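You operate a simulated robot arm through the tools that you are given. There is no shell and no other tool.

Carry out the task below with a simulated robot arm. There is one attempt and no reset: what you move stays moved.

Task
Tip the crumbs from the blue pan into the waste bin and put the pan back in its drawer.
Fine: drawer shut again; no more than 10 ml beside the bin; leave the belt standing.

The check looks at the end state, three seconds after you hand in, the way a careful person would. Anything else that was tipped, shoved, dropped, spilled or broken makes it a failure.

Robot
A 7-joint arm with a two-finger parallel gripper, fixed in place. Base frame: the origin is on the floor under the middle of its stand, x ahead of it, y to its left, z up. Lengths are in mm, angles in degrees, forces in N, time in s.
With the tool pointing down near the work surface it reaches from about 500 to 680 mm from the base axis. Its first joint turns from -132.0 to 132.0 degrees. Payload 3.91 kg.
Tool frame: the origin (TCP) lies between the finger pads and is the grasp point; the fingertips stand 30 mm ahead of it; z points along the fingers, y is the line along which they close. Largest opening 110 mm; finger width 20, thickness 10; the body of the gripper, 48 by 112 mm, starts 55 mm behind the TCP.
Orientation is that of the tool frame in the base frame, as [roll, pitch, yaw] about the fixed x, y, z axes, in that order (R = Rz(yaw) Ry(pitch) Rx(roll)). With the fingers straight down and closing along the base's y, the tool's x points along the base's -x, its y along +y and its z along -z.

Tools
- The arm moves only by the tool servo_tool. Its argument "targets" is a list of rows, each a list of 3 entries, a list of its own where there are three numbers: the shift along the base's x, y, z in units of 200 mm (1.0 is 200 mm), then the turn, a rotation vector about the base's x, y, z in units of 45 degrees (1.0 is 45 degrees), then the gripper command, from -1 (shut) to 1 (fully open), values between in proportion. In form: [[[x, y, z], [wx, wy, wz], fingers], ...]. A call has 1 to 20 rows; each row is the pose to reach, as a shift and turn from the pose commanded when the call began. A call with a number of a shift or a turn outside -1 to 1 is refused whole. A row lasts 0.2 s, in which the tool goes at most 50 mm and 8.6 degrees; a call with a longer step from one row to the next is refused whole, and so is a gripper value outside its range. A pose out of reach is approached as far as the arm can. The call stops where the force on the tool passes 40 N (or 10 N more than at its start, if that is more) or the arm is blocked; 0.2 s more then pass. Each finger travels about 108 mm/s and halts on what it meets, pressing with about 27 N; the grip force reading is that of the motor and also rises with nothing between the fingers. The clock runs only during rows and for 0.2 s after the last one: add rows that repeat a pose to give the fingers time. It gives the time, the measured TCP pose, the force on the tool (base axes), the opening and the grip force at its end, in the units of the frame above (readings bear some noise), with the torque about the TCP (base axes, N m) and any sound that the robot's microphone picked up.
- Cameras (640 x 400 px; columns grow to the right, rows downward): "scene" is fixed at [49.1, 651.8, 1207.8]; the picture's right is [-0.08, -1.00, 0.00], its down [-0.72, 0.06, -0.69] and it looks along [0.69, -0.05, -0.72] (base axes); focal length 370 px, centre (320, 200). "wrist" rides on the gripper at [72, 17, -103] in the tool frame; the picture's right is [-0.23, 0.97, 0.00], its down [-0.76, -0.18, -0.62] and it looks along [-0.61, -0.14, 0.78] (tool axes); focal length 222 px, centre (320, 200). There is no depth. A picture from a camera that has moved, and an enlarged one, comes with that camera's place and axes in the base frame and with its lens.
- get_image(camera): a new picture of that camera. It takes no simulated time.
- zoom(camera, box): a new picture of the part [left, top, right, bottom] of that camera's present view, enlarged. It takes no simulated time.
- job_done(): hands the job in; it is judged then, once.

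Nothing tells you positions but the pictures and the camera data. Unless the task says otherwise, let go and move clear before handing in.

The tools are called after ">>>" as a command line: name --argument value ..., lists and objects as JSON in quotes. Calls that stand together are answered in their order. servo_tool: Moves the arm, as the interface text tells. Its arguments: {"type":"object","properties":{"targets":{"type":"array","items":{"type":"array"}}},"required":["targets"]} The other tools are called the same way: get_image (camera) takes a picture; zoom (camera, box) takes an enlarged picture of a part of a camera's view; job_done () hands the job in.

At the start:

```text
clock: 0.0
ee_pos: [347.2, 412.0, 862.3]
tool_rot: [-180.0, 0.0, -180.0]
wrist_force: [-0.9, 0.1, 0.0]
torque: [-0.03, 0.0, -0.02]
gripper_width: 109.9
gripper_force: 0.1
```

scene: 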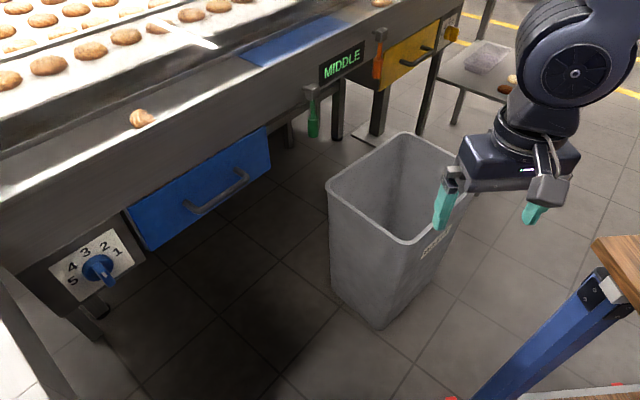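
wrist: 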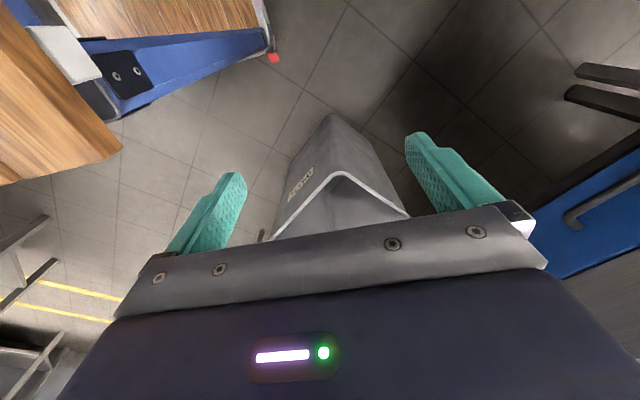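

I see a belt machine with a blue drawer (left), a yellow drawer (far right), a grey waste bin between, and the arm hanging above the bin. I'll look closer before moving anything.

>>> zoom --camera "scene" --box '[0, 100, 320, 300]'

>>> zoom --camera "scene" --box '[280, 0, 600, 200]'

>>> zoom --camera "scene" --box '[120, 120, 280, 220]'

>>> zoom --camera "scene" --box '[300, 120, 500, 340]'

```text
2.00 times, centred on (160, 200) of scene
camera zoom: at [49.1, 651.8, 1207.8], right [-0.08, -1.0, 0.0], down [-0.72, 0.06, -0.69], along [0.69, -0.05, -0.72], focal length 740 px, centre (640, 200)
```

zoom: 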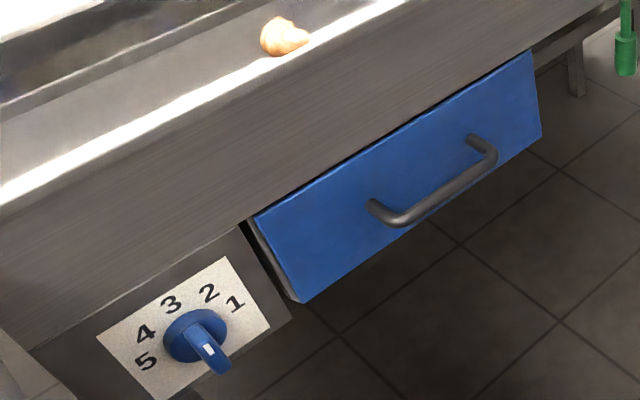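

```text
2.00 times, centred on (440, 100) of scene
camera zoom: at [49.1, 651.8, 1207.8], right [-0.08, -1.0, 0.0], down [-0.72, 0.06, -0.69], along [0.69, -0.05, -0.72], focal length 740 px, centre (80, 400)
```

zoom: 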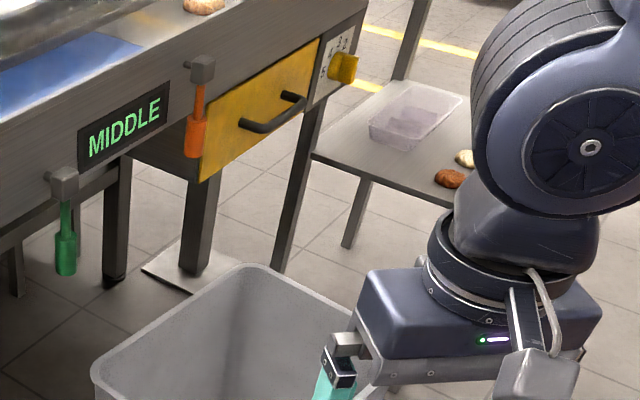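

```text
4.00 times, centred on (200, 170) of scene
camera zoom: at [49.1, 651.8, 1207.8], right [-0.08, -1.0, 0.0], down [-0.72, 0.06, -0.69], along [0.69, -0.05, -0.72], focal length 1480 px, centre (800, 320)
```

zoom: 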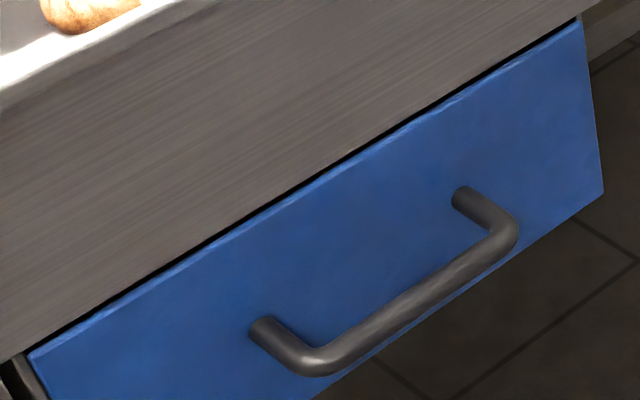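

```text
1.82 times, centred on (400, 230) of scene
camera zoom: at [49.1, 651.8, 1207.8], right [-0.08, -1.0, 0.0], down [-0.72, 0.06, -0.69], along [0.69, -0.05, -0.72], focal length 672 px, centre (174, 146)
```

zoom: 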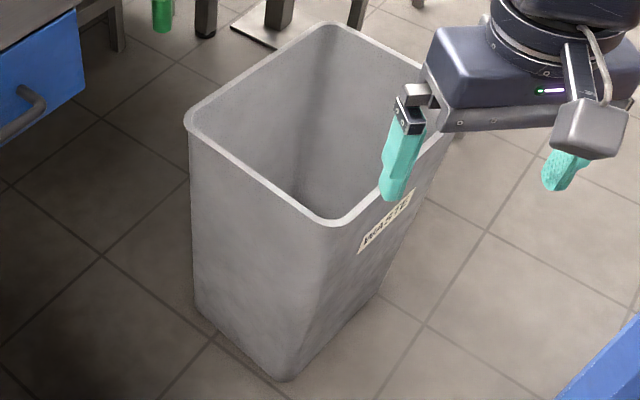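

The blue drawer with a bar handle is on the left of the machine and the bin's rim seems to be about 550 mm high. I'll look closer with the wrist camera before planning.

>>> zoom --camera "wrist" --box '[480, 40, 640, 280]'

>>> zoom --camera "wrist" --box '[220, 80, 460, 260]'

>>> zoom --camera "scene" --box '[480, 220, 640, 400]'

>>> zoom --camera "scene" --box '[0, 0, 320, 200]'

```text
1.67 times, centred on (560, 160) of wrist
camera zoom: at [273.9, 429.9, 965.3], right [0.23, 0.97, 0.0], down [0.76, -0.18, 0.62], along [0.61, -0.14, -0.78], focal length 370 px, centre (-80, 267)
```

zoom: 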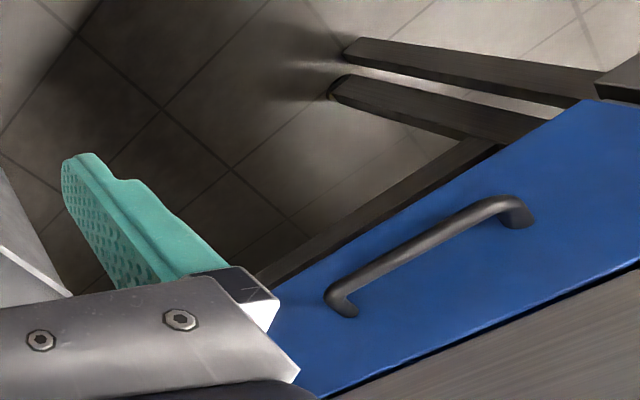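

```text
2.22 times, centred on (340, 170) of wrist
camera zoom: at [273.9, 429.9, 965.3], right [0.23, 0.97, 0.0], down [0.76, -0.18, 0.62], along [0.61, -0.14, -0.78], focal length 494 px, centre (276, 267)
```

zoom: 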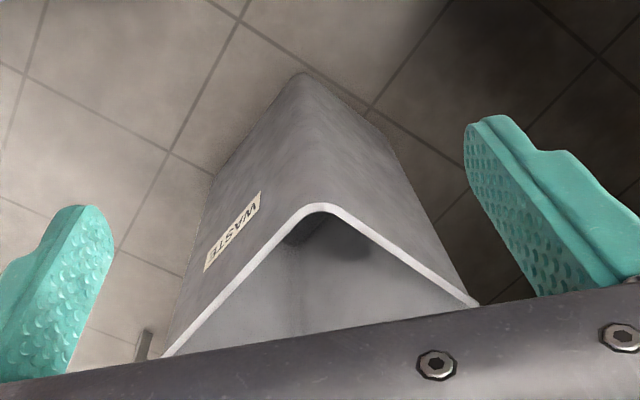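

```text
2.22 times, centred on (560, 310) of scene
camera zoom: at [49.1, 651.8, 1207.8], right [-0.08, -1.0, 0.0], down [-0.72, 0.06, -0.69], along [0.69, -0.05, -0.72], focal length 822 px, centre (-213, -44)
```

zoom: 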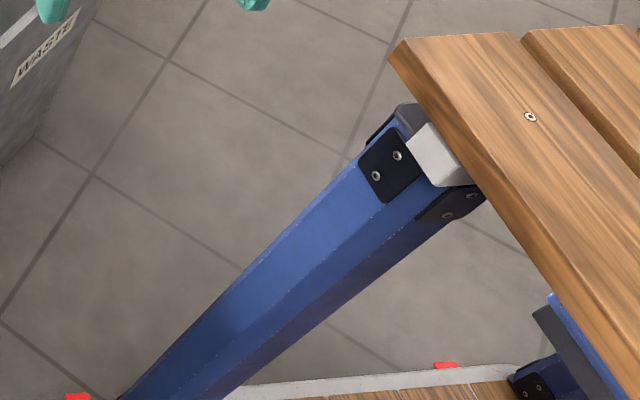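

```text
2.00 times, centred on (160, 100) of scene
camera zoom: at [49.1, 651.8, 1207.8], right [-0.08, -1.0, 0.0], down [-0.72, 0.06, -0.69], along [0.69, -0.05, -0.72], focal length 740 px, centre (640, 400)
```

zoom: 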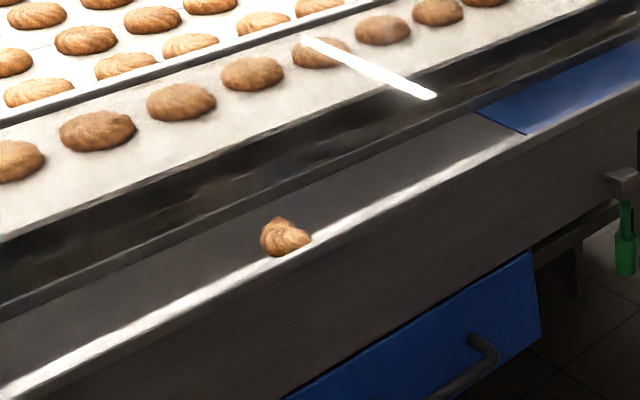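

The handle bar triangulates to roughly (514,836)–(607,762) at z≈703 with the drawer front facing the robot diagonally. I'll turn the wrist 45° about vertical to get a proper look at the drawer from the wrist camera.

>>> servo_tool --targets '[[[0, 0, 0.05], [0, 0, 0.18], 1], [[0, 0, 0.1], [0, 0, 0.36], 1], [[0, 0, 0.15], [0, 0, 0.54], 1], [[0, 0, 0.2], [0, 0, 0.72], 1], [[0, 0, 0.2], [0, 0, 0.9], 1], [[0, 0, 0.2], [0, 0, 1.0], 1]]'

>>> get_image --camera "wrist"

>>> get_image --camera "scene"

```text
clock: 1.4
ee_pos: [346.4, 411.6, 902.5]
tool_rot: [-180.0, 0.1, -134.8]
wrist_force: [-0.6, 0.4, 0.3]
torque: [-0.01, -0.02, 0.0]
gripper_width: 110.0
gripper_force: 0.1
```

```text
taken
camera wrist: at [283.3, 373.4, 1005.3], right [-0.53, 0.85, 0.0], down [0.66, 0.41, 0.62], along [0.53, 0.33, -0.78], focal length 222 px, centre (320, 200)
```

wrist: 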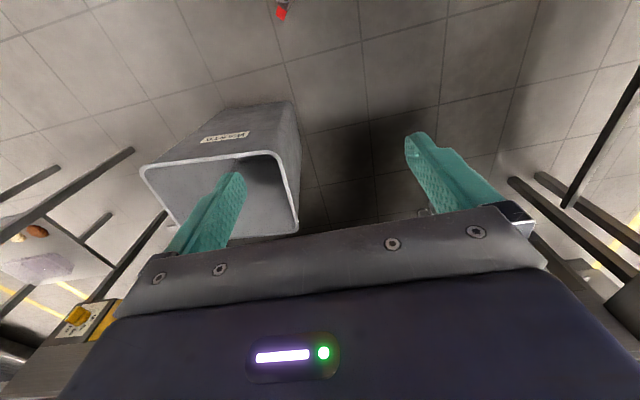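

```text
taken
```

scene: 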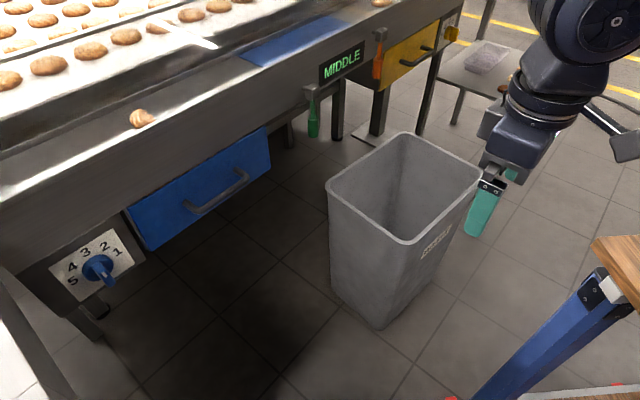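

The bin's rim is now visible in both views (rim centre ≈ (739, 375), z≈545). Next I'll turn the wrist so the fingers close in the plane of the drawer's pull direction, then tip the tool toward the handle.

>>> servo_tool --targets '[[[0, 0, 0], [0, 0, -0.18], 1], [[0, 0, 0], [0, 0, -0.36], 1], [[0, 0, 0], [0, 0, -0.54], 1], [[0, 0, 0], [0, 0, -0.72], 1], [[0, 0, 0], [0, 0, -0.9], 1], [[0, 0, 0], [0, 0, -1.0], 1]]'

>>> servo_tool --targets '[[[0, 0, 0], [0, 0, -0.18], 1], [[0, 0, 0], [0, 0, -0.36], 1], [[0, 0, 0], [0, 0, -0.54], 1], [[0, 0, 0], [0, 0, -0.72], 1], [[0, 0, 0], [0, 0, -0.86], 1]]'

>>> servo_tool --targets '[[[0, 0, 0], [0.14, -0.112, 0], 1], [[0, 0, 0], [0.28, -0.225, 0], 1], [[0, 0, 0], [0.42, -0.337, 0], 1], [[0, 0, 0], [0.56, -0.45, 0], 1], [[0, 0, 0], [0.7, -0.5625, 0], 1], [[0, 0, 0], [0.78, -0.625, 0], 1]]'

>>> get_image --camera "wrist"

>>> get_image --camera "scene"

```text
clock: 2.8
ee_pos: [347.2, 410.8, 903.2]
tool_rot: [180.0, 0.0, 179.9]
wrist_force: [0.1, 0.2, 0.2]
torque: [0.02, 0.03, -0.01]
gripper_width: 110.1
gripper_force: 0.0
```

```text
clock: 4.0
ee_pos: [345.8, 412.3, 901.8]
tool_rot: [180.0, 0.0, 141.2]
wrist_force: [-0.1, -0.2, -0.4]
torque: [-0.02, -0.02, -0.02]
gripper_width: 109.9
gripper_force: 0.1
```

```text
clock: 5.4
ee_pos: [346.0, 411.8, 901.6]
tool_rot: [134.9, 0.0, 141.3]
wrist_force: [0.1, -0.3, -0.1]
torque: [0.0, 0.03, -0.04]
gripper_width: 109.7
gripper_force: 0.0
```

```text
taken
camera wrist: at [251.6, 410.2, 986.8], right [0.61, 0.39, 0.69], down [0.24, -0.92, 0.31], along [0.76, -0.03, -0.65], focal length 222 px, centre (320, 200)
```

wrist: 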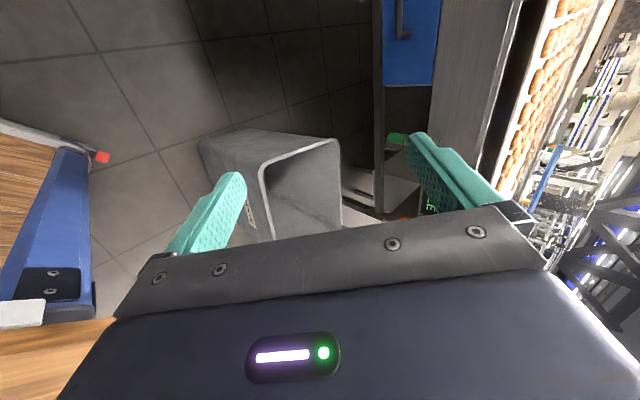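

```text
taken
```

scene: 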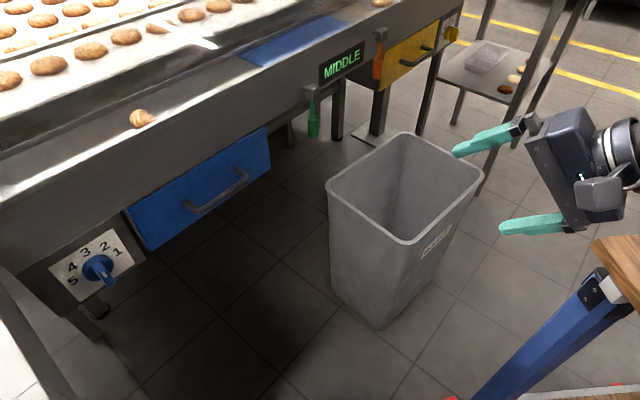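

The tilt works and the path toward the drawer is clear. I'll move halfway to a pre-grasp point in front of the blue handle while tilting the tool further toward horizontal.

>>> servo_tool --targets '[[[0.06, 0.12, -0.08], [0.087, -0.07, 0], 1], [[0.12, 0.25, -0.16], [0.173, -0.139, 0], 1], [[0.19, 0.38, -0.25], [0.26, -0.208, 0], 1], [[0.25, 0.51, -0.33], [0.347, -0.278, 0], 1], [[0.32, 0.64, -0.42], [0.433, -0.347, 0], 1], [[0.38, 0.77, -0.5], [0.52, -0.417, 0], 1]]'

>>> get_image --camera "wrist"

>>> get_image --camera "scene"

```text
clock: 6.8
ee_pos: [422.8, 565.2, 803.0]
tool_rot: [104.9, 0.0, 141.4]
wrist_force: [0.7, 0.4, 0.9]
torque: [-0.04, -0.02, 0.01]
gripper_width: 110.2
gripper_force: 0.0
```

```text
taken
camera wrist: at [306.5, 537.3, 845.4], right [0.33, 0.05, 0.94], down [0.19, -0.98, -0.01], along [0.92, 0.18, -0.34], focal length 222 px, centre (320, 200)
```

wrist: 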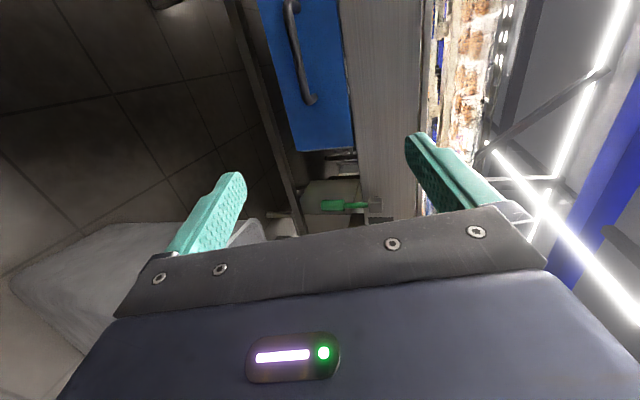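

```text
taken
```

scene: 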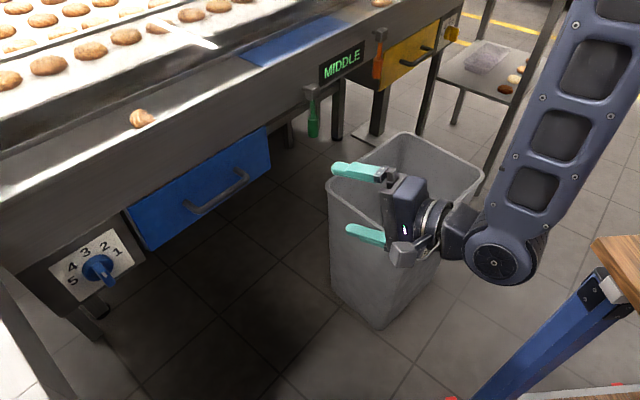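

The tool is tracking well and the handle is in the wrist view. I'll zoom to measure the handle accurately from this closer viewpoint.

>>> zoom --camera "wrist" --box '[220, -40, 380, 160]'

>>> zoom --camera "scene" --box '[160, 140, 280, 240]'

```text
refused: -40 is not a number from 0 to 400
```

```text
4.00 times, centred on (220, 190) of scene
camera zoom: at [49.1, 651.8, 1207.8], right [-0.08, -1.0, 0.0], down [-0.72, 0.06, -0.69], along [0.69, -0.05, -0.72], focal length 1480 px, centre (720, 240)
```

zoom: 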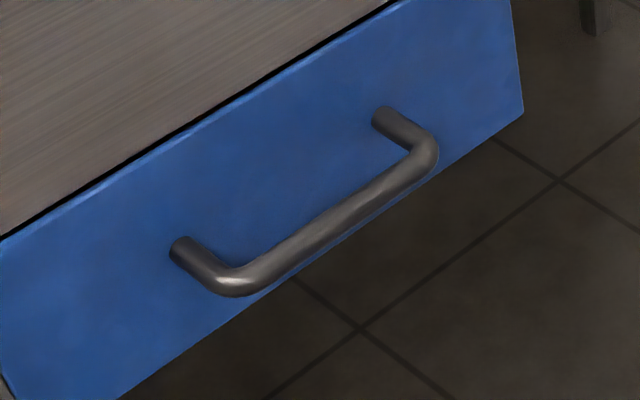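

>>> zoom --camera "wrist" --box '[220, 0, 400, 120]'

```text
3.33 times, centred on (310, 60) of wrist
camera zoom: at [306.5, 537.3, 845.4], right [0.33, 0.05, 0.94], down [0.19, -0.98, -0.01], along [0.92, 0.18, -0.34], focal length 740 px, centre (353, 667)
```

zoom: 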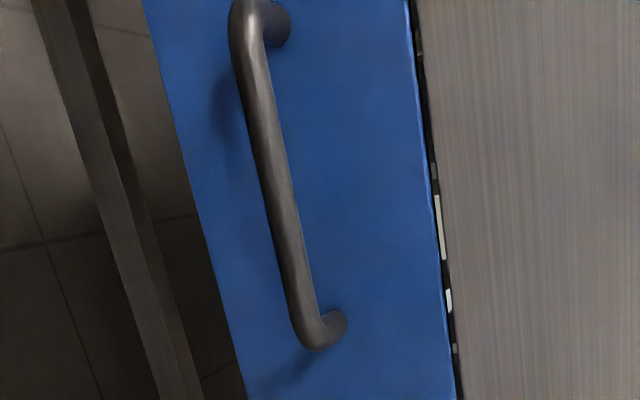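

Refined measurement: the bar runs from about (514,838,712) to (593,756,709), so the drawer front faces azimuth ≈ 44° and the bar stands ~42 mm off the face. I'll align the tool horizontally with that direction and go to a pre-grasp about 80 mm in front of the bar.

>>> servo_tool --targets '[[[0.061, 0.147, -0.077], [0.043, -0.035, -0.027], 0.6], [[0.122, 0.294, -0.153], [0.087, -0.069, -0.054], 0.3], [[0.183, 0.44, -0.23], [0.13, -0.104, -0.081], 0.1], [[0.244, 0.587, -0.307], [0.173, -0.139, -0.108], 0.1], [[0.305, 0.734, -0.383], [0.217, -0.173, -0.135], 0.1], [[0.366, 0.881, -0.46], [0.26, -0.208, -0.162], 0.1], [[0.366, 0.881, -0.46], [0.26, -0.208, -0.162], 0.1]]'

>>> get_image --camera "wrist"

>>> get_image --camera "scene"

```text
clock: 8.4
ee_pos: [495.6, 742.1, 710.9]
tool_rot: [90.1, -0.8, 134.1]
wrist_force: [0.5, 0.5, -0.4]
torque: [0.03, -0.01, -0.03]
gripper_width: 60.3
gripper_force: 0.0
```

```text
taken
camera wrist: at [371.2, 722.3, 728.8], right [0.17, -0.17, 0.97], down [0.08, -0.98, -0.19], along [0.98, 0.11, -0.15], focal length 222 px, centre (320, 200)
```

wrist: 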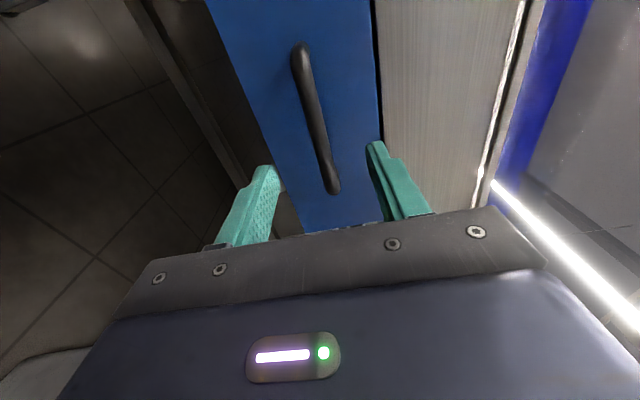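

```text
taken
```

scene: 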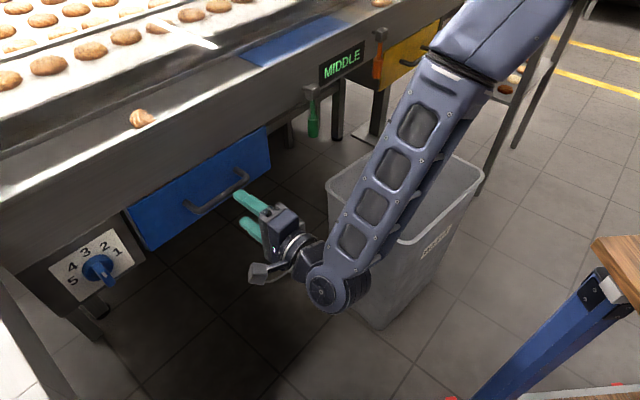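

The prediction of the bar's position matches the wrist image exactly, so the bar is centred between the fingers. I'll advance 76 mm along the tool axis and close on the bar.

>>> servo_tool --targets '[[[0.068, 0.066, 0], [0, 0, 0], 0.1], [[0.137, 0.132, 0], [0, 0, 0], 0.1], [[0.205, 0.198, 0], [0, 0, 0], 0.1], [[0.273, 0.264, 0], [0, 0, 0], 0.1], [[0.273, 0.264, 0], [0, 0, 0], -0.4], [[0.273, 0.264, 0], [0, 0, 0], -1], [[0.273, 0.264, 0], [0, 0, 0], -1], [[0.273, 0.264, 0], [0, 0, 0], -1]]'

>>> get_image --camera "wrist"

>>> zoom --camera "scene" --box '[120, 100, 360, 300]'

```text
clock: 10.2
ee_pos: [550.6, 795.2, 710.4]
tool_rot: [90.0, -0.9, 134.1]
wrist_force: [0.0, 3.4, 4.3]
torque: [-0.64, -0.66, -0.01]
gripper_width: 13.6
gripper_force: 44.7
```

```text
taken
camera wrist: at [425.6, 776.2, 728.1], right [0.17, -0.17, 0.97], down [0.08, -0.98, -0.19], along [0.98, 0.11, -0.15], focal length 222 px, centre (320, 200)
```

wrist: 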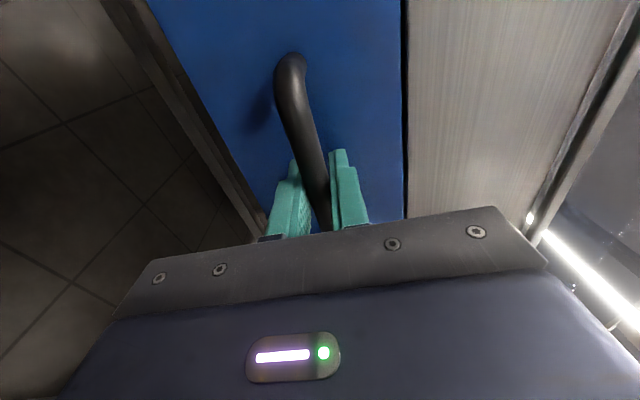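

```text
2.00 times, centred on (240, 200) of scene
camera zoom: at [49.1, 651.8, 1207.8], right [-0.08, -1.0, 0.0], down [-0.72, 0.06, -0.69], along [0.69, -0.05, -0.72], focal length 740 px, centre (480, 200)
```

zoom: 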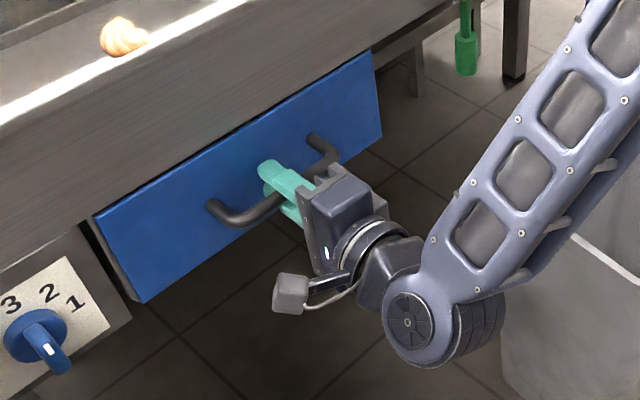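

I have the bar gripped (13.6 mm). Now I'll pull gently straight out along the drawer's normal and watch the force.

>>> servo_tool --targets '[[[-0.036, -0.035, 0], [0, 0, 0], -1], [[-0.072, -0.07, 0], [0, 0, 0], -1], [[-0.108, -0.104, 0], [0, 0, 0], -1], [[-0.144, -0.139, 0], [0, 0, 0], -1], [[-0.216, -0.209, 0], [0, 0, 0], -1], [[-0.288, -0.278, 0], [0, 0, 0], -1], [[-0.36, -0.348, 0], [0, 0, 0], -1]]'

>>> get_image --camera "scene"

>>> get_image --camera "wrist"

```text
clock: 11.8
ee_pos: [480.8, 724.1, 710.8]
tool_rot: [90.1, -1.0, 134.0]
wrist_force: [7.7, -5.5, 2.4]
torque: [-0.64, -0.65, 0.06]
gripper_width: 13.5
gripper_force: 45.1
```

```text
taken
```

scene: 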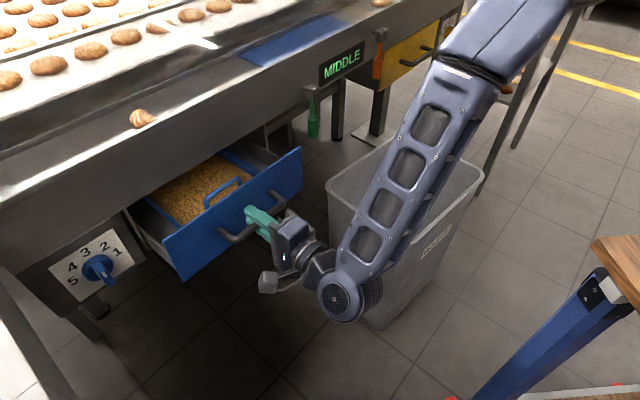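

```text
taken
camera wrist: at [355.5, 706.4, 728.1], right [0.17, -0.17, 0.97], down [0.08, -0.98, -0.19], along [0.98, 0.11, -0.15], focal length 222 px, centre (320, 200)
```

wrist: 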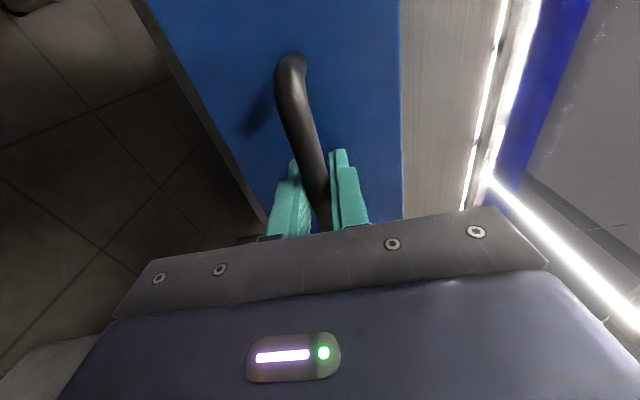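

The drawer slides out and I can see the blue pan heaped with crumbs with a loop handle at its front. The sideways force suggests the rails run at 45°, so I'll correct the direction slightly and keep pulling.

>>> servo_tool --targets '[[[-0.065, -0.077, 0], [0, 0, 0], -1], [[-0.136, -0.148, 0], [0, 0, 0], -1], [[-0.206, -0.218, 0], [0, 0, 0], -1], [[-0.277, -0.289, 0], [0, 0, 0], -1], [[-0.348, -0.36, 0], [0, 0, 0], -1]]'

>>> get_image --camera "scene"

```text
clock: 13.0
ee_pos: [407.6, 652.4, 710.6]
tool_rot: [90.1, -0.9, 134.3]
wrist_force: [-3.2, 4.3, -11.5]
torque: [-0.65, -0.62, 0.68]
gripper_width: 13.6
gripper_force: 45.1
```

```text
taken
```

scene: 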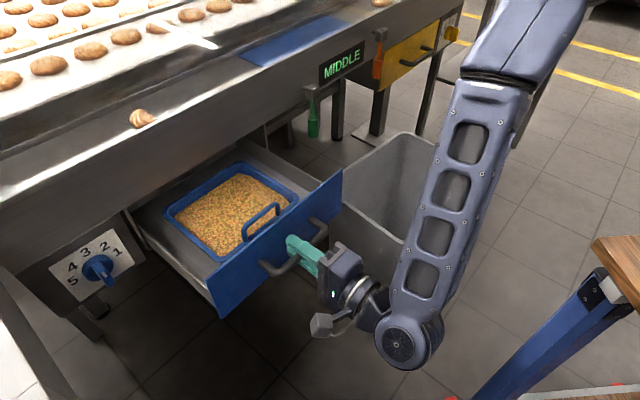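

The drawer is about 200 mm open and the pan looks fully exposed. I'll zoom in to understand the pan and its handle before deciding how to grip it.

>>> zoom --camera "scene" --box '[150, 140, 310, 260]'

>>> zoom --camera "scene" --box '[220, 180, 320, 250]'

>>> zoom --camera "scene" --box '[300, 120, 500, 380]'

```text
3.33 times, centred on (230, 200) of scene
camera zoom: at [49.1, 651.8, 1207.8], right [-0.08, -1.0, 0.0], down [-0.72, 0.06, -0.69], along [0.69, -0.05, -0.72], focal length 1233 px, centre (620, 200)
```

zoom: 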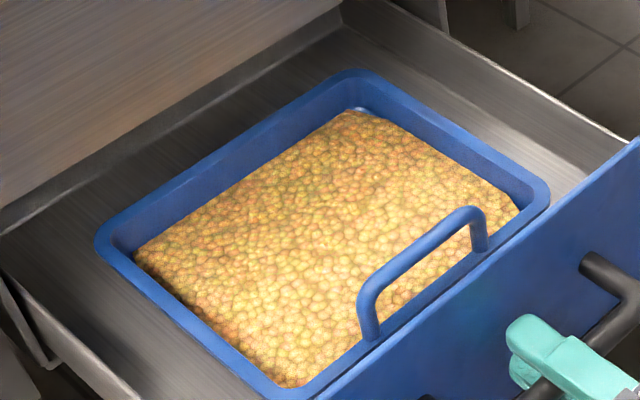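

```text
5.71 times, centred on (270, 215) of scene
camera zoom: at [49.1, 651.8, 1207.8], right [-0.08, -1.0, 0.0], down [-0.72, 0.06, -0.69], along [0.69, -0.05, -0.72], focal length 2114 px, centre (606, 114)
```

zoom: 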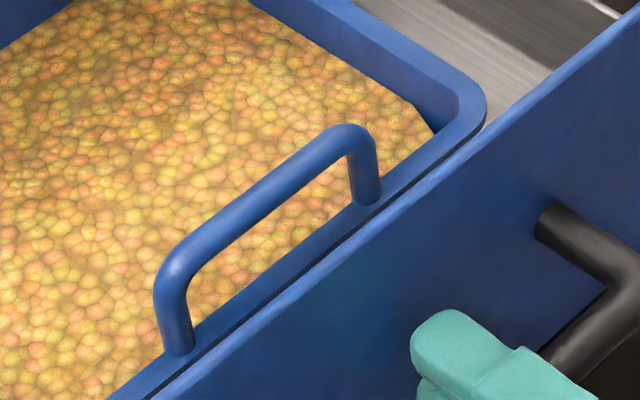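

```text
1.54 times, centred on (400, 250) of scene
camera zoom: at [49.1, 651.8, 1207.8], right [-0.08, -1.0, 0.0], down [-0.72, 0.06, -0.69], along [0.69, -0.05, -0.72], focal length 569 px, centre (197, 123)
```

zoom: 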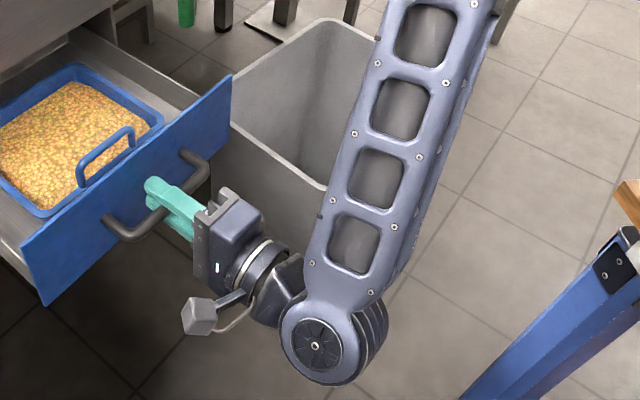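

The pan is ~165×152 mm with a round arch handle (~74 mm wide, ~33 mm high) on its front rim, close behind the drawer front. Let me re-read the forces with a still row before pulling farther.

>>> servo_tool --targets '[[[0, 0, 0], [0, 0, 0], -1], [[0, 0, 0], [0, 0, 0], -1]]'

```text
clock: 13.6
ee_pos: [407.6, 653.7, 711.0]
tool_rot: [90.1, -0.9, 134.1]
wrist_force: [-8.5, 6.4, -13.9]
torque: [-0.61, -0.62, 0.33]
gripper_width: 14.0
gripper_force: 45.3
```

The rails push back a bit, so I'm slightly off line; I'll ease that and pull another ~60 mm with small steps.

>>> servo_tool --targets '[[[-0.039, -0.03, -0.004], [0, 0, 0], -1], [[-0.076, -0.066, -0.004], [0, 0, 0], -1], [[-0.113, -0.101, -0.005], [0, 0, 0], -1], [[-0.148, -0.136, -0.005], [0, 0, 0], -1], [[-0.183, -0.171, -0.005], [0, 0, 0], -1], [[-0.218, -0.206, -0.005], [0, 0, 0], -1]]'

>>> get_image --camera "scene"

```text
clock: 15.0
ee_pos: [366.1, 610.4, 708.4]
tool_rot: [90.0, -0.9, 133.9]
wrist_force: [14.5, -13.1, 13.6]
torque: [-0.61, -0.66, -0.71]
gripper_width: 13.5
gripper_force: 44.5
```

```text
taken
```

scene: 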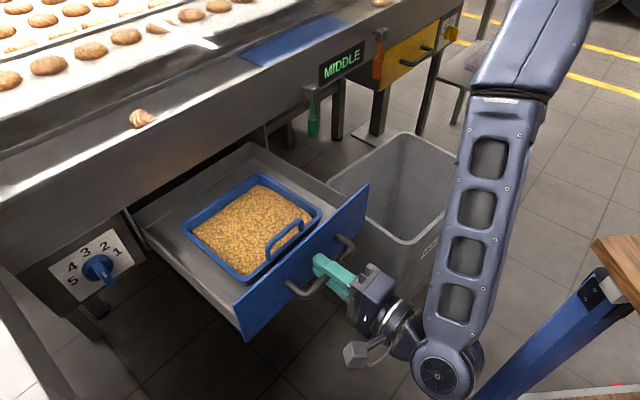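

The drawer is now ~260 mm open and its rear wall is becoming visible, so that's far enough. I'll release the handle, back straight off, and rise.

>>> servo_tool --targets '[[[0, 0, 0], [0, 0, 0], -0.5], [[0, 0, 0], [0, 0, 0], 0.1], [[0, 0, 0], [0, 0, 0], 0.1], [[-0.07, -0.07, 0], [0, 0, 0], 0.1], [[-0.14, -0.14, 0], [0, 0, 0], 0.1], [[-0.21, -0.21, 0], [0, 0, 0], 0.1], [[-0.28, -0.28, 0], [0, 0, 0], 0.1]]'

>>> servo_tool --targets '[[[0, 0, 0.15], [0, 0, 0], 0.1], [[0, 0, 0.3], [0, 0, 0], 0.1], [[0, 0, 0.5], [0, 0, 0], 0.1], [[0, 0, 0.7], [0, 0, 0], 0.1], [[0, 0, 0.9], [0, 0, 0], 0.1]]'

>>> get_image --camera "scene"

>>> get_image --camera "wrist"

```text
clock: 16.6
ee_pos: [309.3, 557.0, 708.8]
tool_rot: [90.1, -0.8, 134.1]
wrist_force: [-1.0, 0.6, -0.8]
torque: [-0.04, -0.03, 0.02]
gripper_width: 60.5
gripper_force: 0.0
```

```text
clock: 17.8
ee_pos: [310.9, 556.3, 888.0]
tool_rot: [90.2, -0.9, 134.1]
wrist_force: [-0.3, 0.4, -0.5]
torque: [-0.01, 0.01, -0.01]
gripper_width: 60.6
gripper_force: 0.0
```

```text
taken
```

scene: 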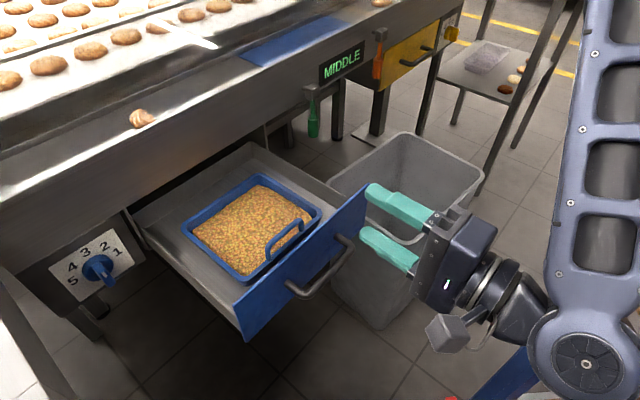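

```text
taken
camera wrist: at [185.7, 536.7, 906.7], right [0.17, -0.17, 0.97], down [0.08, -0.98, -0.19], along [0.98, 0.11, -0.15], focal length 222 px, centre (320, 200)
```

wrist: 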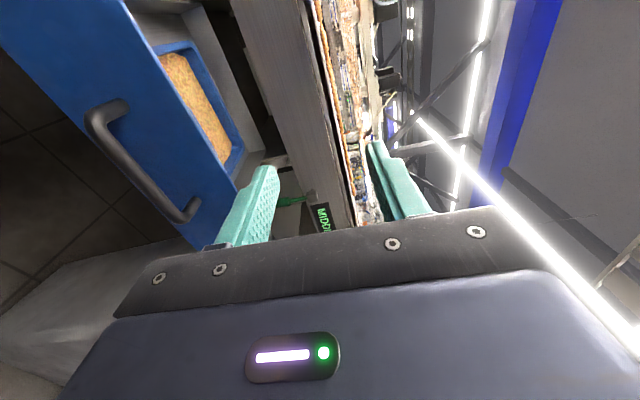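

The drawer stays open and nothing else moved. I'll swing the tool to point straight down (fingers closing along the drawer's pull direction) and check whether the arm reaches above the pan's handle that way.

>>> servo_tool --targets '[[[0, 0, 0.05], [-0.125, 0.129, 0], 0.6], [[0, 0, 0.1], [-0.25, 0.258, 0], 1], [[0, 0, 0.15], [-0.375, 0.387, 0], 1], [[0, 0, 0.15], [-0.5, 0.516, 0], 1], [[0, 0, 0.15], [-0.625, 0.645, 0], 1], [[0, 0, 0.15], [-0.696, 0.718, 0], 1]]'

>>> servo_tool --targets '[[[0, 0, 0], [-0.125, 0.129, 0], 1], [[0, 0, 0], [-0.25, 0.258, 0], 1], [[0, 0, 0], [-0.375, 0.387, 0], 1], [[0, 0, 0], [-0.5, 0.516, 0], 1], [[0, 0, 0], [-0.625, 0.645, 0], 1], [[0, 0, 0], [-0.696, 0.718, 0], 1]]'

>>> zoom --camera "scene" --box '[170, 150, 350, 290]'

>>> get_image --camera "wrist"

```text
clock: 19.2
ee_pos: [309.4, 556.8, 919.5]
tool_rot: [135.3, -0.8, 133.5]
wrist_force: [-0.2, 0.4, 0.1]
torque: [0.01, 0.0, 0.01]
gripper_width: 110.0
gripper_force: 0.0
```

```text
clock: 20.6
ee_pos: [308.1, 555.8, 918.0]
tool_rot: [-179.8, 0.0, 133.2]
wrist_force: [0.2, 0.1, -0.4]
torque: [0.0, 0.0, -0.01]
gripper_width: 110.0
gripper_force: 0.1
```

```text
2.86 times, centred on (260, 220) of scene
camera zoom: at [49.1, 651.8, 1207.8], right [-0.08, -1.0, 0.0], down [-0.72, 0.06, -0.69], along [0.69, -0.05, -0.72], focal length 1057 px, centre (491, 143)
```

zoom: 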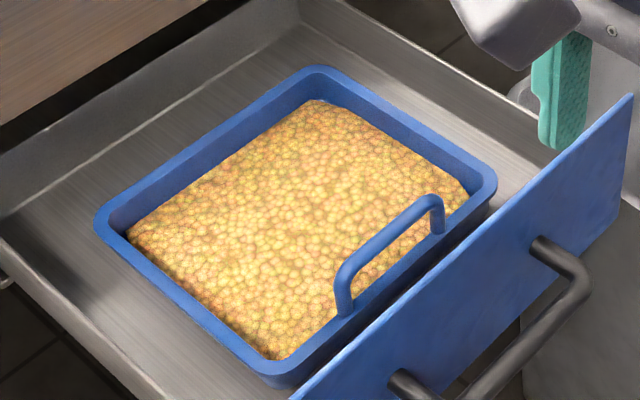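

```text
taken
camera wrist: at [271.2, 621.7, 1022.4], right [0.87, 0.5, 0.0], down [0.39, -0.68, 0.62], along [0.31, -0.54, -0.78], focal length 222 px, centre (320, 200)
```

wrist: 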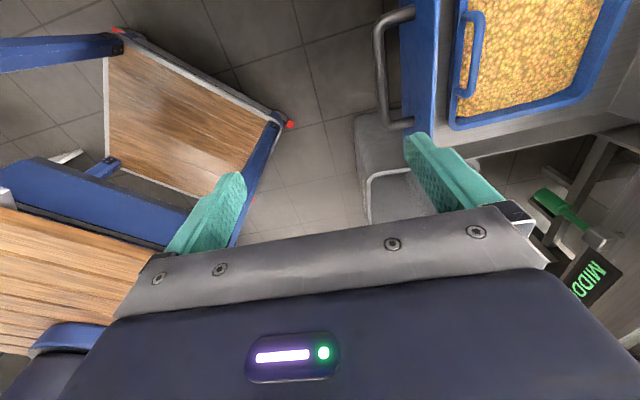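

There's a visible gap of roughly 15–20 mm between the pan's front rim and the drawer front, enough for a finger. I'll move the down-pointing tool above the pan's handle at (400, 679) to test the reach and view it from above.

>>> servo_tool --targets '[[[0.092, 0.123, 0], [0, 0, 0.01], 1], [[0.184, 0.246, 0], [0, 0, 0.02], 1], [[0.276, 0.369, -0.05], [0, 0, 0.03], 1], [[0.368, 0.492, -0.12], [0, 0, 0.04], 1], [[0.46, 0.615, -0.19], [0, 0, 0.04], 1], [[0.46, 0.615, -0.19], [0, 0, 0.04], 1]]'

>>> get_image --camera "scene"

>>> get_image --camera "wrist"

```text
clock: 22.0
ee_pos: [401.5, 679.6, 882.0]
tool_rot: [-179.9, 0.1, 135.0]
wrist_force: [-0.7, -0.6, 0.1]
torque: [-0.01, -0.04, 0.01]
gripper_width: 110.2
gripper_force: 0.1
```

```text
taken
```

scene: 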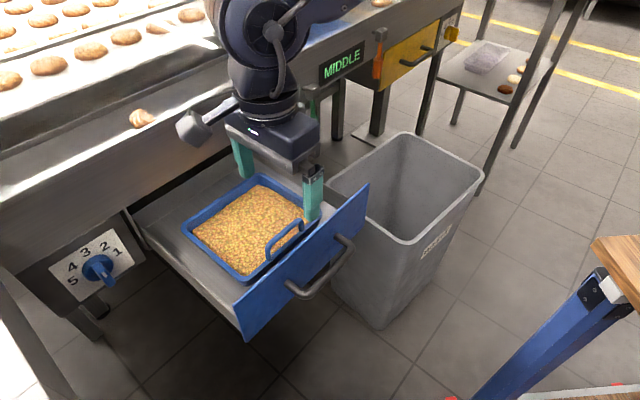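

```text
taken
camera wrist: at [361.7, 743.7, 984.4], right [0.85, 0.53, 0.0], down [0.41, -0.66, 0.62], along [0.33, -0.53, -0.78], focal length 222 px, centre (320, 200)
```

wrist: 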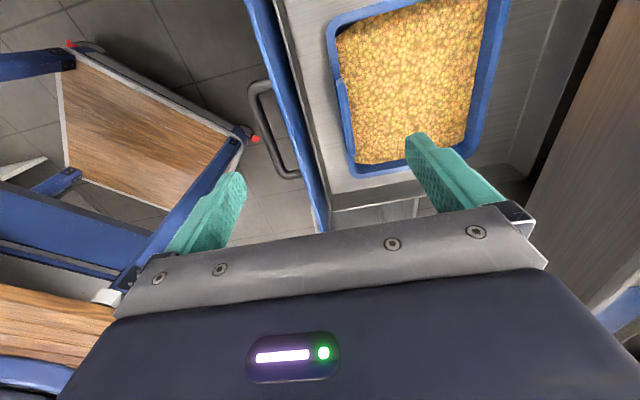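

The arm reaches above the handle with the tool pointing down. I'll zoom in to triangulate the arch, rim and drawer front from here.

>>> zoom --camera "wrist" --box '[240, 30, 440, 190]'

>>> zoom --camera "scene" --box '[220, 190, 360, 290]'

```text
2.50 times, centred on (340, 110) of wrist
camera zoom: at [361.7, 743.7, 984.4], right [0.85, 0.53, 0.0], down [0.41, -0.66, 0.62], along [0.33, -0.53, -0.78], focal length 555 px, centre (270, 425)
```

zoom: 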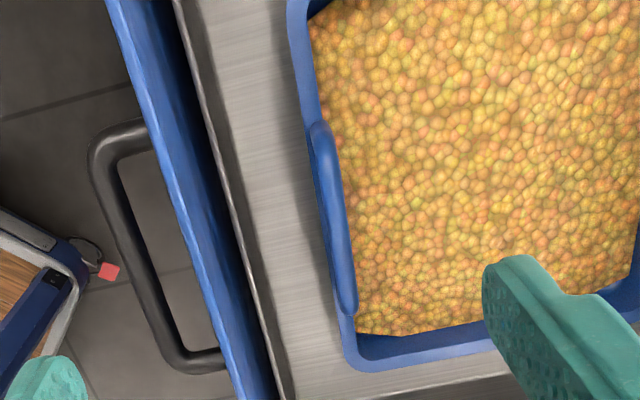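

```text
4.00 times, centred on (290, 240) of scene
camera zoom: at [49.1, 651.8, 1207.8], right [-0.08, -1.0, 0.0], down [-0.72, 0.06, -0.69], along [0.69, -0.05, -0.72], focal length 1480 px, centre (440, 40)
```

zoom: 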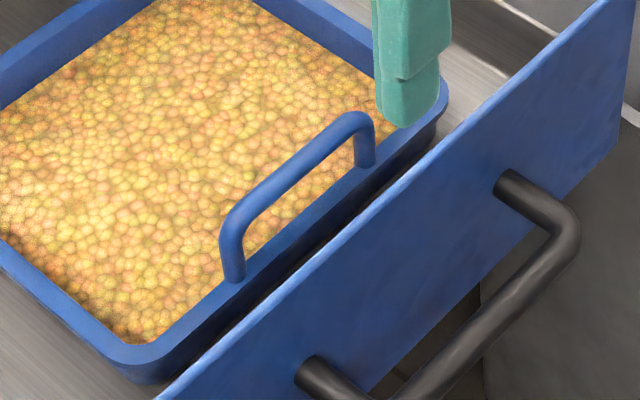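

Triangulating properly, the arch bar is at m≈792 (along 45°), z≈725, centred at about (439, 681), with the pan rim around z≈692 and ~39 mm gap to the drawer's inner front wall. I'll move over it with the fingers part-open and come down to z≈800 for a check.

>>> servo_tool --targets '[[[0.094, 0.004, 0], [0, 0, 0], 0.5], [[0.188, 0.007, 0], [0, 0, 0], -0.09], [[0.188, 0.007, -0.14], [0, 0, 0], -0.09], [[0.188, 0.007, -0.28], [0, 0, 0], -0.09], [[0.188, 0.007, -0.41], [0, 0, 0], -0.09], [[0.188, 0.007, -0.41], [0, 0, 0], -0.09]]'

>>> get_image --camera "wrist"

>>> zoom --camera "scene" --box '[200, 120, 380, 280]'

>>> zoom --camera "wrist" --box '[220, 80, 420, 240]'

```text
clock: 23.4
ee_pos: [439.3, 680.6, 799.0]
tool_rot: [-179.9, 0.1, 135.0]
wrist_force: [-0.4, -0.2, -1.3]
torque: [-0.01, 0.01, 0.03]
gripper_width: 50.1
gripper_force: 0.0
```

```text
taken
camera wrist: at [400.2, 745.3, 901.7], right [0.85, 0.53, 0.0], down [0.41, -0.66, 0.62], along [0.33, -0.53, -0.78], focal length 222 px, centre (320, 200)
```

wrist: 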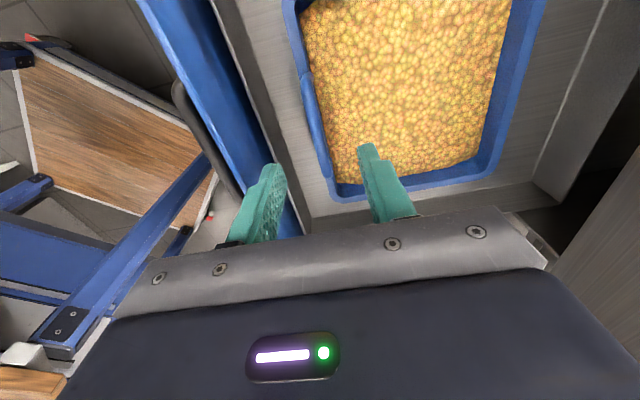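

```text
2.50 times, centred on (290, 200) of scene
camera zoom: at [49.1, 651.8, 1207.8], right [-0.08, -1.0, 0.0], down [-0.72, 0.06, -0.69], along [0.69, -0.05, -0.72], focal length 925 px, centre (395, 200)
```

zoom: 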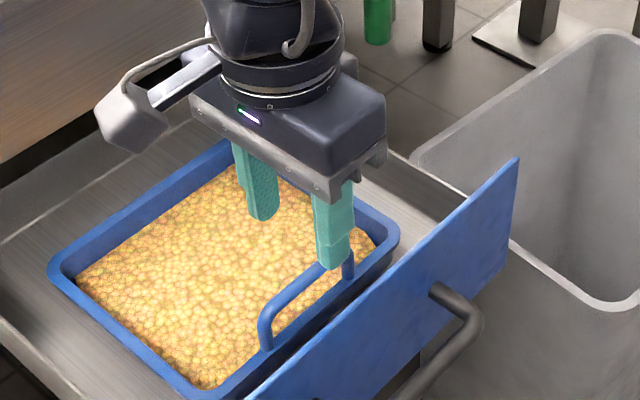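

```text
2.50 times, centred on (320, 160) of wrist
camera zoom: at [400.2, 745.3, 901.7], right [0.85, 0.53, 0.0], down [0.41, -0.66, 0.62], along [0.33, -0.53, -0.78], focal length 555 px, centre (320, 300)
```

zoom: 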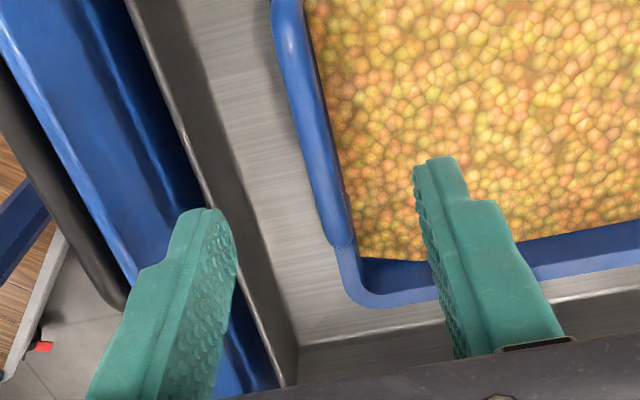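

The fingers straddle the arch correctly, but the gripper body would come close to the drawer front's top edge. I'll shift 10 mm inward, open to 60 mm, and descend to z≈707 so the fingers straddle both the arch and the front wall.

>>> servo_tool --targets '[[[0.034, 0.036, 0], [0, 0, 0], 0.09], [[0.034, 0.036, -0.1], [0, 0, 0], 0.09], [[0.034, 0.036, -0.2], [0, 0, 0], 0.09], [[0.034, 0.036, -0.28], [0, 0, 0], 0.09], [[0.034, 0.036, -0.34], [0, 0, 0], 0.09], [[0.034, 0.036, -0.4], [0, 0, 0], 0.09], [[0.034, 0.036, -0.46], [0, 0, 0], 0.09], [[0.034, 0.036, -0.46], [0, 0, 0], 0.09]]'

>>> get_image --camera "wrist"

>>> zoom --camera "scene" --box '[200, 120, 380, 280]'

```text
clock: 25.2
ee_pos: [445.4, 688.3, 706.6]
tool_rot: [-179.9, 0.1, 135.0]
wrist_force: [-0.5, -0.7, 0.3]
torque: [0.04, -0.01, -0.01]
gripper_width: 60.0
gripper_force: 0.0
```

```text
taken
camera wrist: at [405.9, 752.5, 809.9], right [0.85, 0.53, 0.0], down [0.41, -0.66, 0.62], along [0.33, -0.53, -0.78], focal length 222 px, centre (320, 200)
```

wrist: 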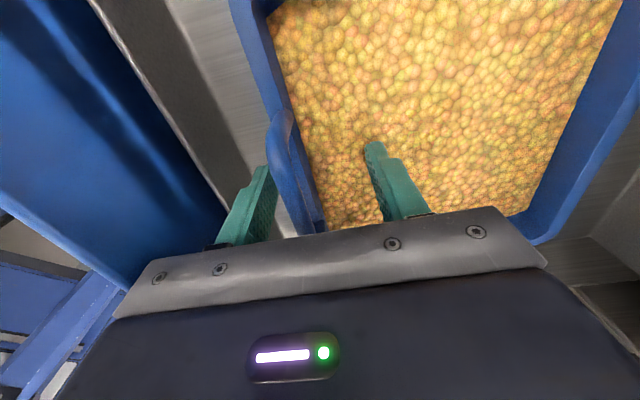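

```text
2.50 times, centred on (290, 200) of scene
camera zoom: at [49.1, 651.8, 1207.8], right [-0.08, -1.0, 0.0], down [-0.72, 0.06, -0.69], along [0.69, -0.05, -0.72], focal length 925 px, centre (395, 200)
```

zoom: 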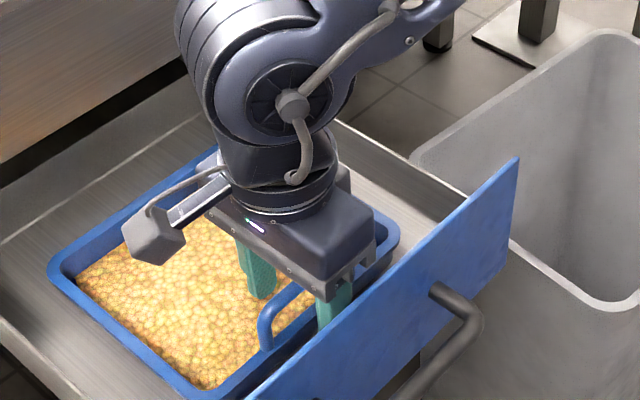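

The fingers straddle the arch and front wall with no contact. Closing now, gradually.

>>> servo_tool --targets '[[[0, 0, 0], [0, 0, 0], -0.2], [[0, 0, 0], [0, 0, 0], -0.5], [[0, 0, 0], [0, 0, 0], -0.7], [[0, 0, 0], [0, 0, 0], -1], [[0, 0, 0], [0, 0, 0], -1], [[0, 0, 0], [0, 0, 0], -1]]'

>>> get_image --camera "wrist"

>>> zoom --camera "scene" --box '[200, 120, 380, 280]'

```text
clock: 26.6
ee_pos: [444.1, 687.6, 706.7]
tool_rot: [-180.0, 0.0, 135.0]
wrist_force: [0.7, 0.5, 0.9]
torque: [0.01, 0.04, -0.03]
gripper_width: 9.7
gripper_force: 27.3
```

```text
taken
camera wrist: at [406.0, 752.4, 810.1], right [0.85, 0.53, 0.0], down [0.41, -0.66, 0.62], along [0.33, -0.53, -0.78], focal length 222 px, centre (320, 200)
```

wrist: 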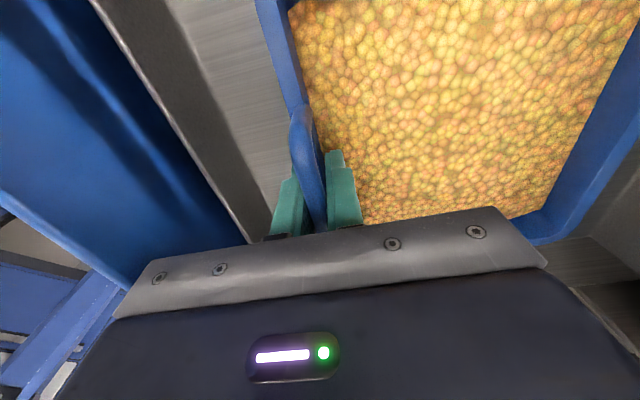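

```text
2.50 times, centred on (290, 200) of scene
camera zoom: at [49.1, 651.8, 1207.8], right [-0.08, -1.0, 0.0], down [-0.72, 0.06, -0.69], along [0.69, -0.05, -0.72], focal length 925 px, centre (395, 200)
```

zoom: 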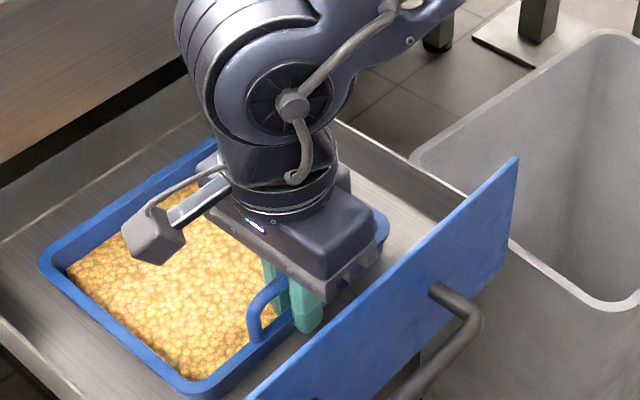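

The pan is gripped at 9.7 mm. I'll lift just ~12 mm first to feel the weight and see whether it stays level.

>>> servo_tool --targets '[[[0, 0, 0.015], [0, 0, 0], -1], [[0, 0, 0.03], [0, 0, 0], -1], [[0, 0, 0.045], [0, 0, 0], -1], [[0, 0, 0.06], [0, 0, 0], -1], [[0, 0, 0.06], [0, 0, 0], -1], [[0, 0, 0.06], [0, 0, 0], -1]]'

>>> get_image --camera "wrist"

>>> zoom --camera "scene" --box '[200, 120, 380, 280]'

```text
clock: 28.0
ee_pos: [445.0, 688.1, 719.7]
tool_rot: [-180.0, 0.0, 134.9]
wrist_force: [-1.1, 0.0, 0.0]
torque: [-0.04, -0.08, -0.02]
gripper_width: 9.3
gripper_force: 27.0
```

```text
taken
camera wrist: at [405.9, 752.4, 822.4], right [0.85, 0.53, 0.0], down [0.41, -0.66, 0.62], along [0.33, -0.53, -0.78], focal length 222 px, centre (320, 200)
```

wrist: 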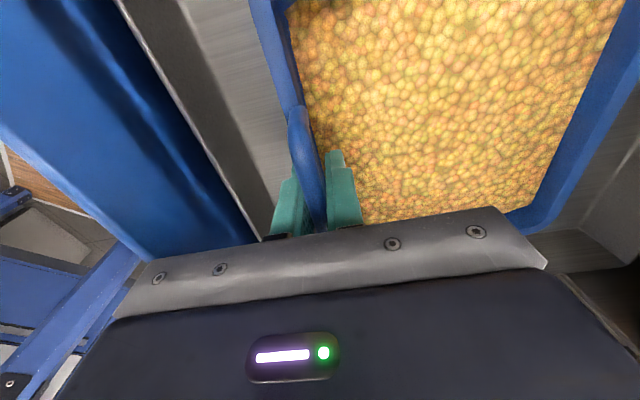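

```text
2.50 times, centred on (290, 200) of scene
camera zoom: at [49.1, 651.8, 1207.8], right [-0.08, -1.0, 0.0], down [-0.72, 0.06, -0.69], along [0.69, -0.05, -0.72], focal length 925 px, centre (395, 200)
```

zoom: 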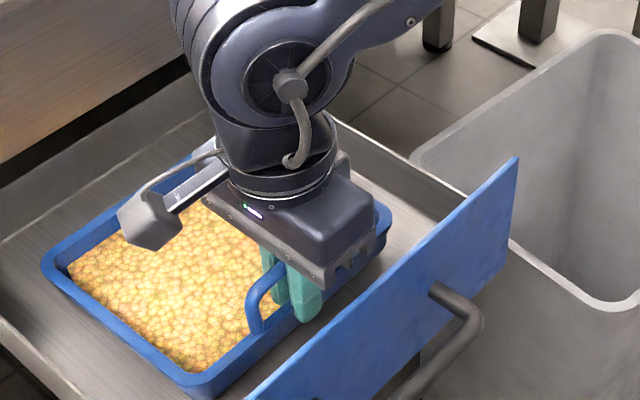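

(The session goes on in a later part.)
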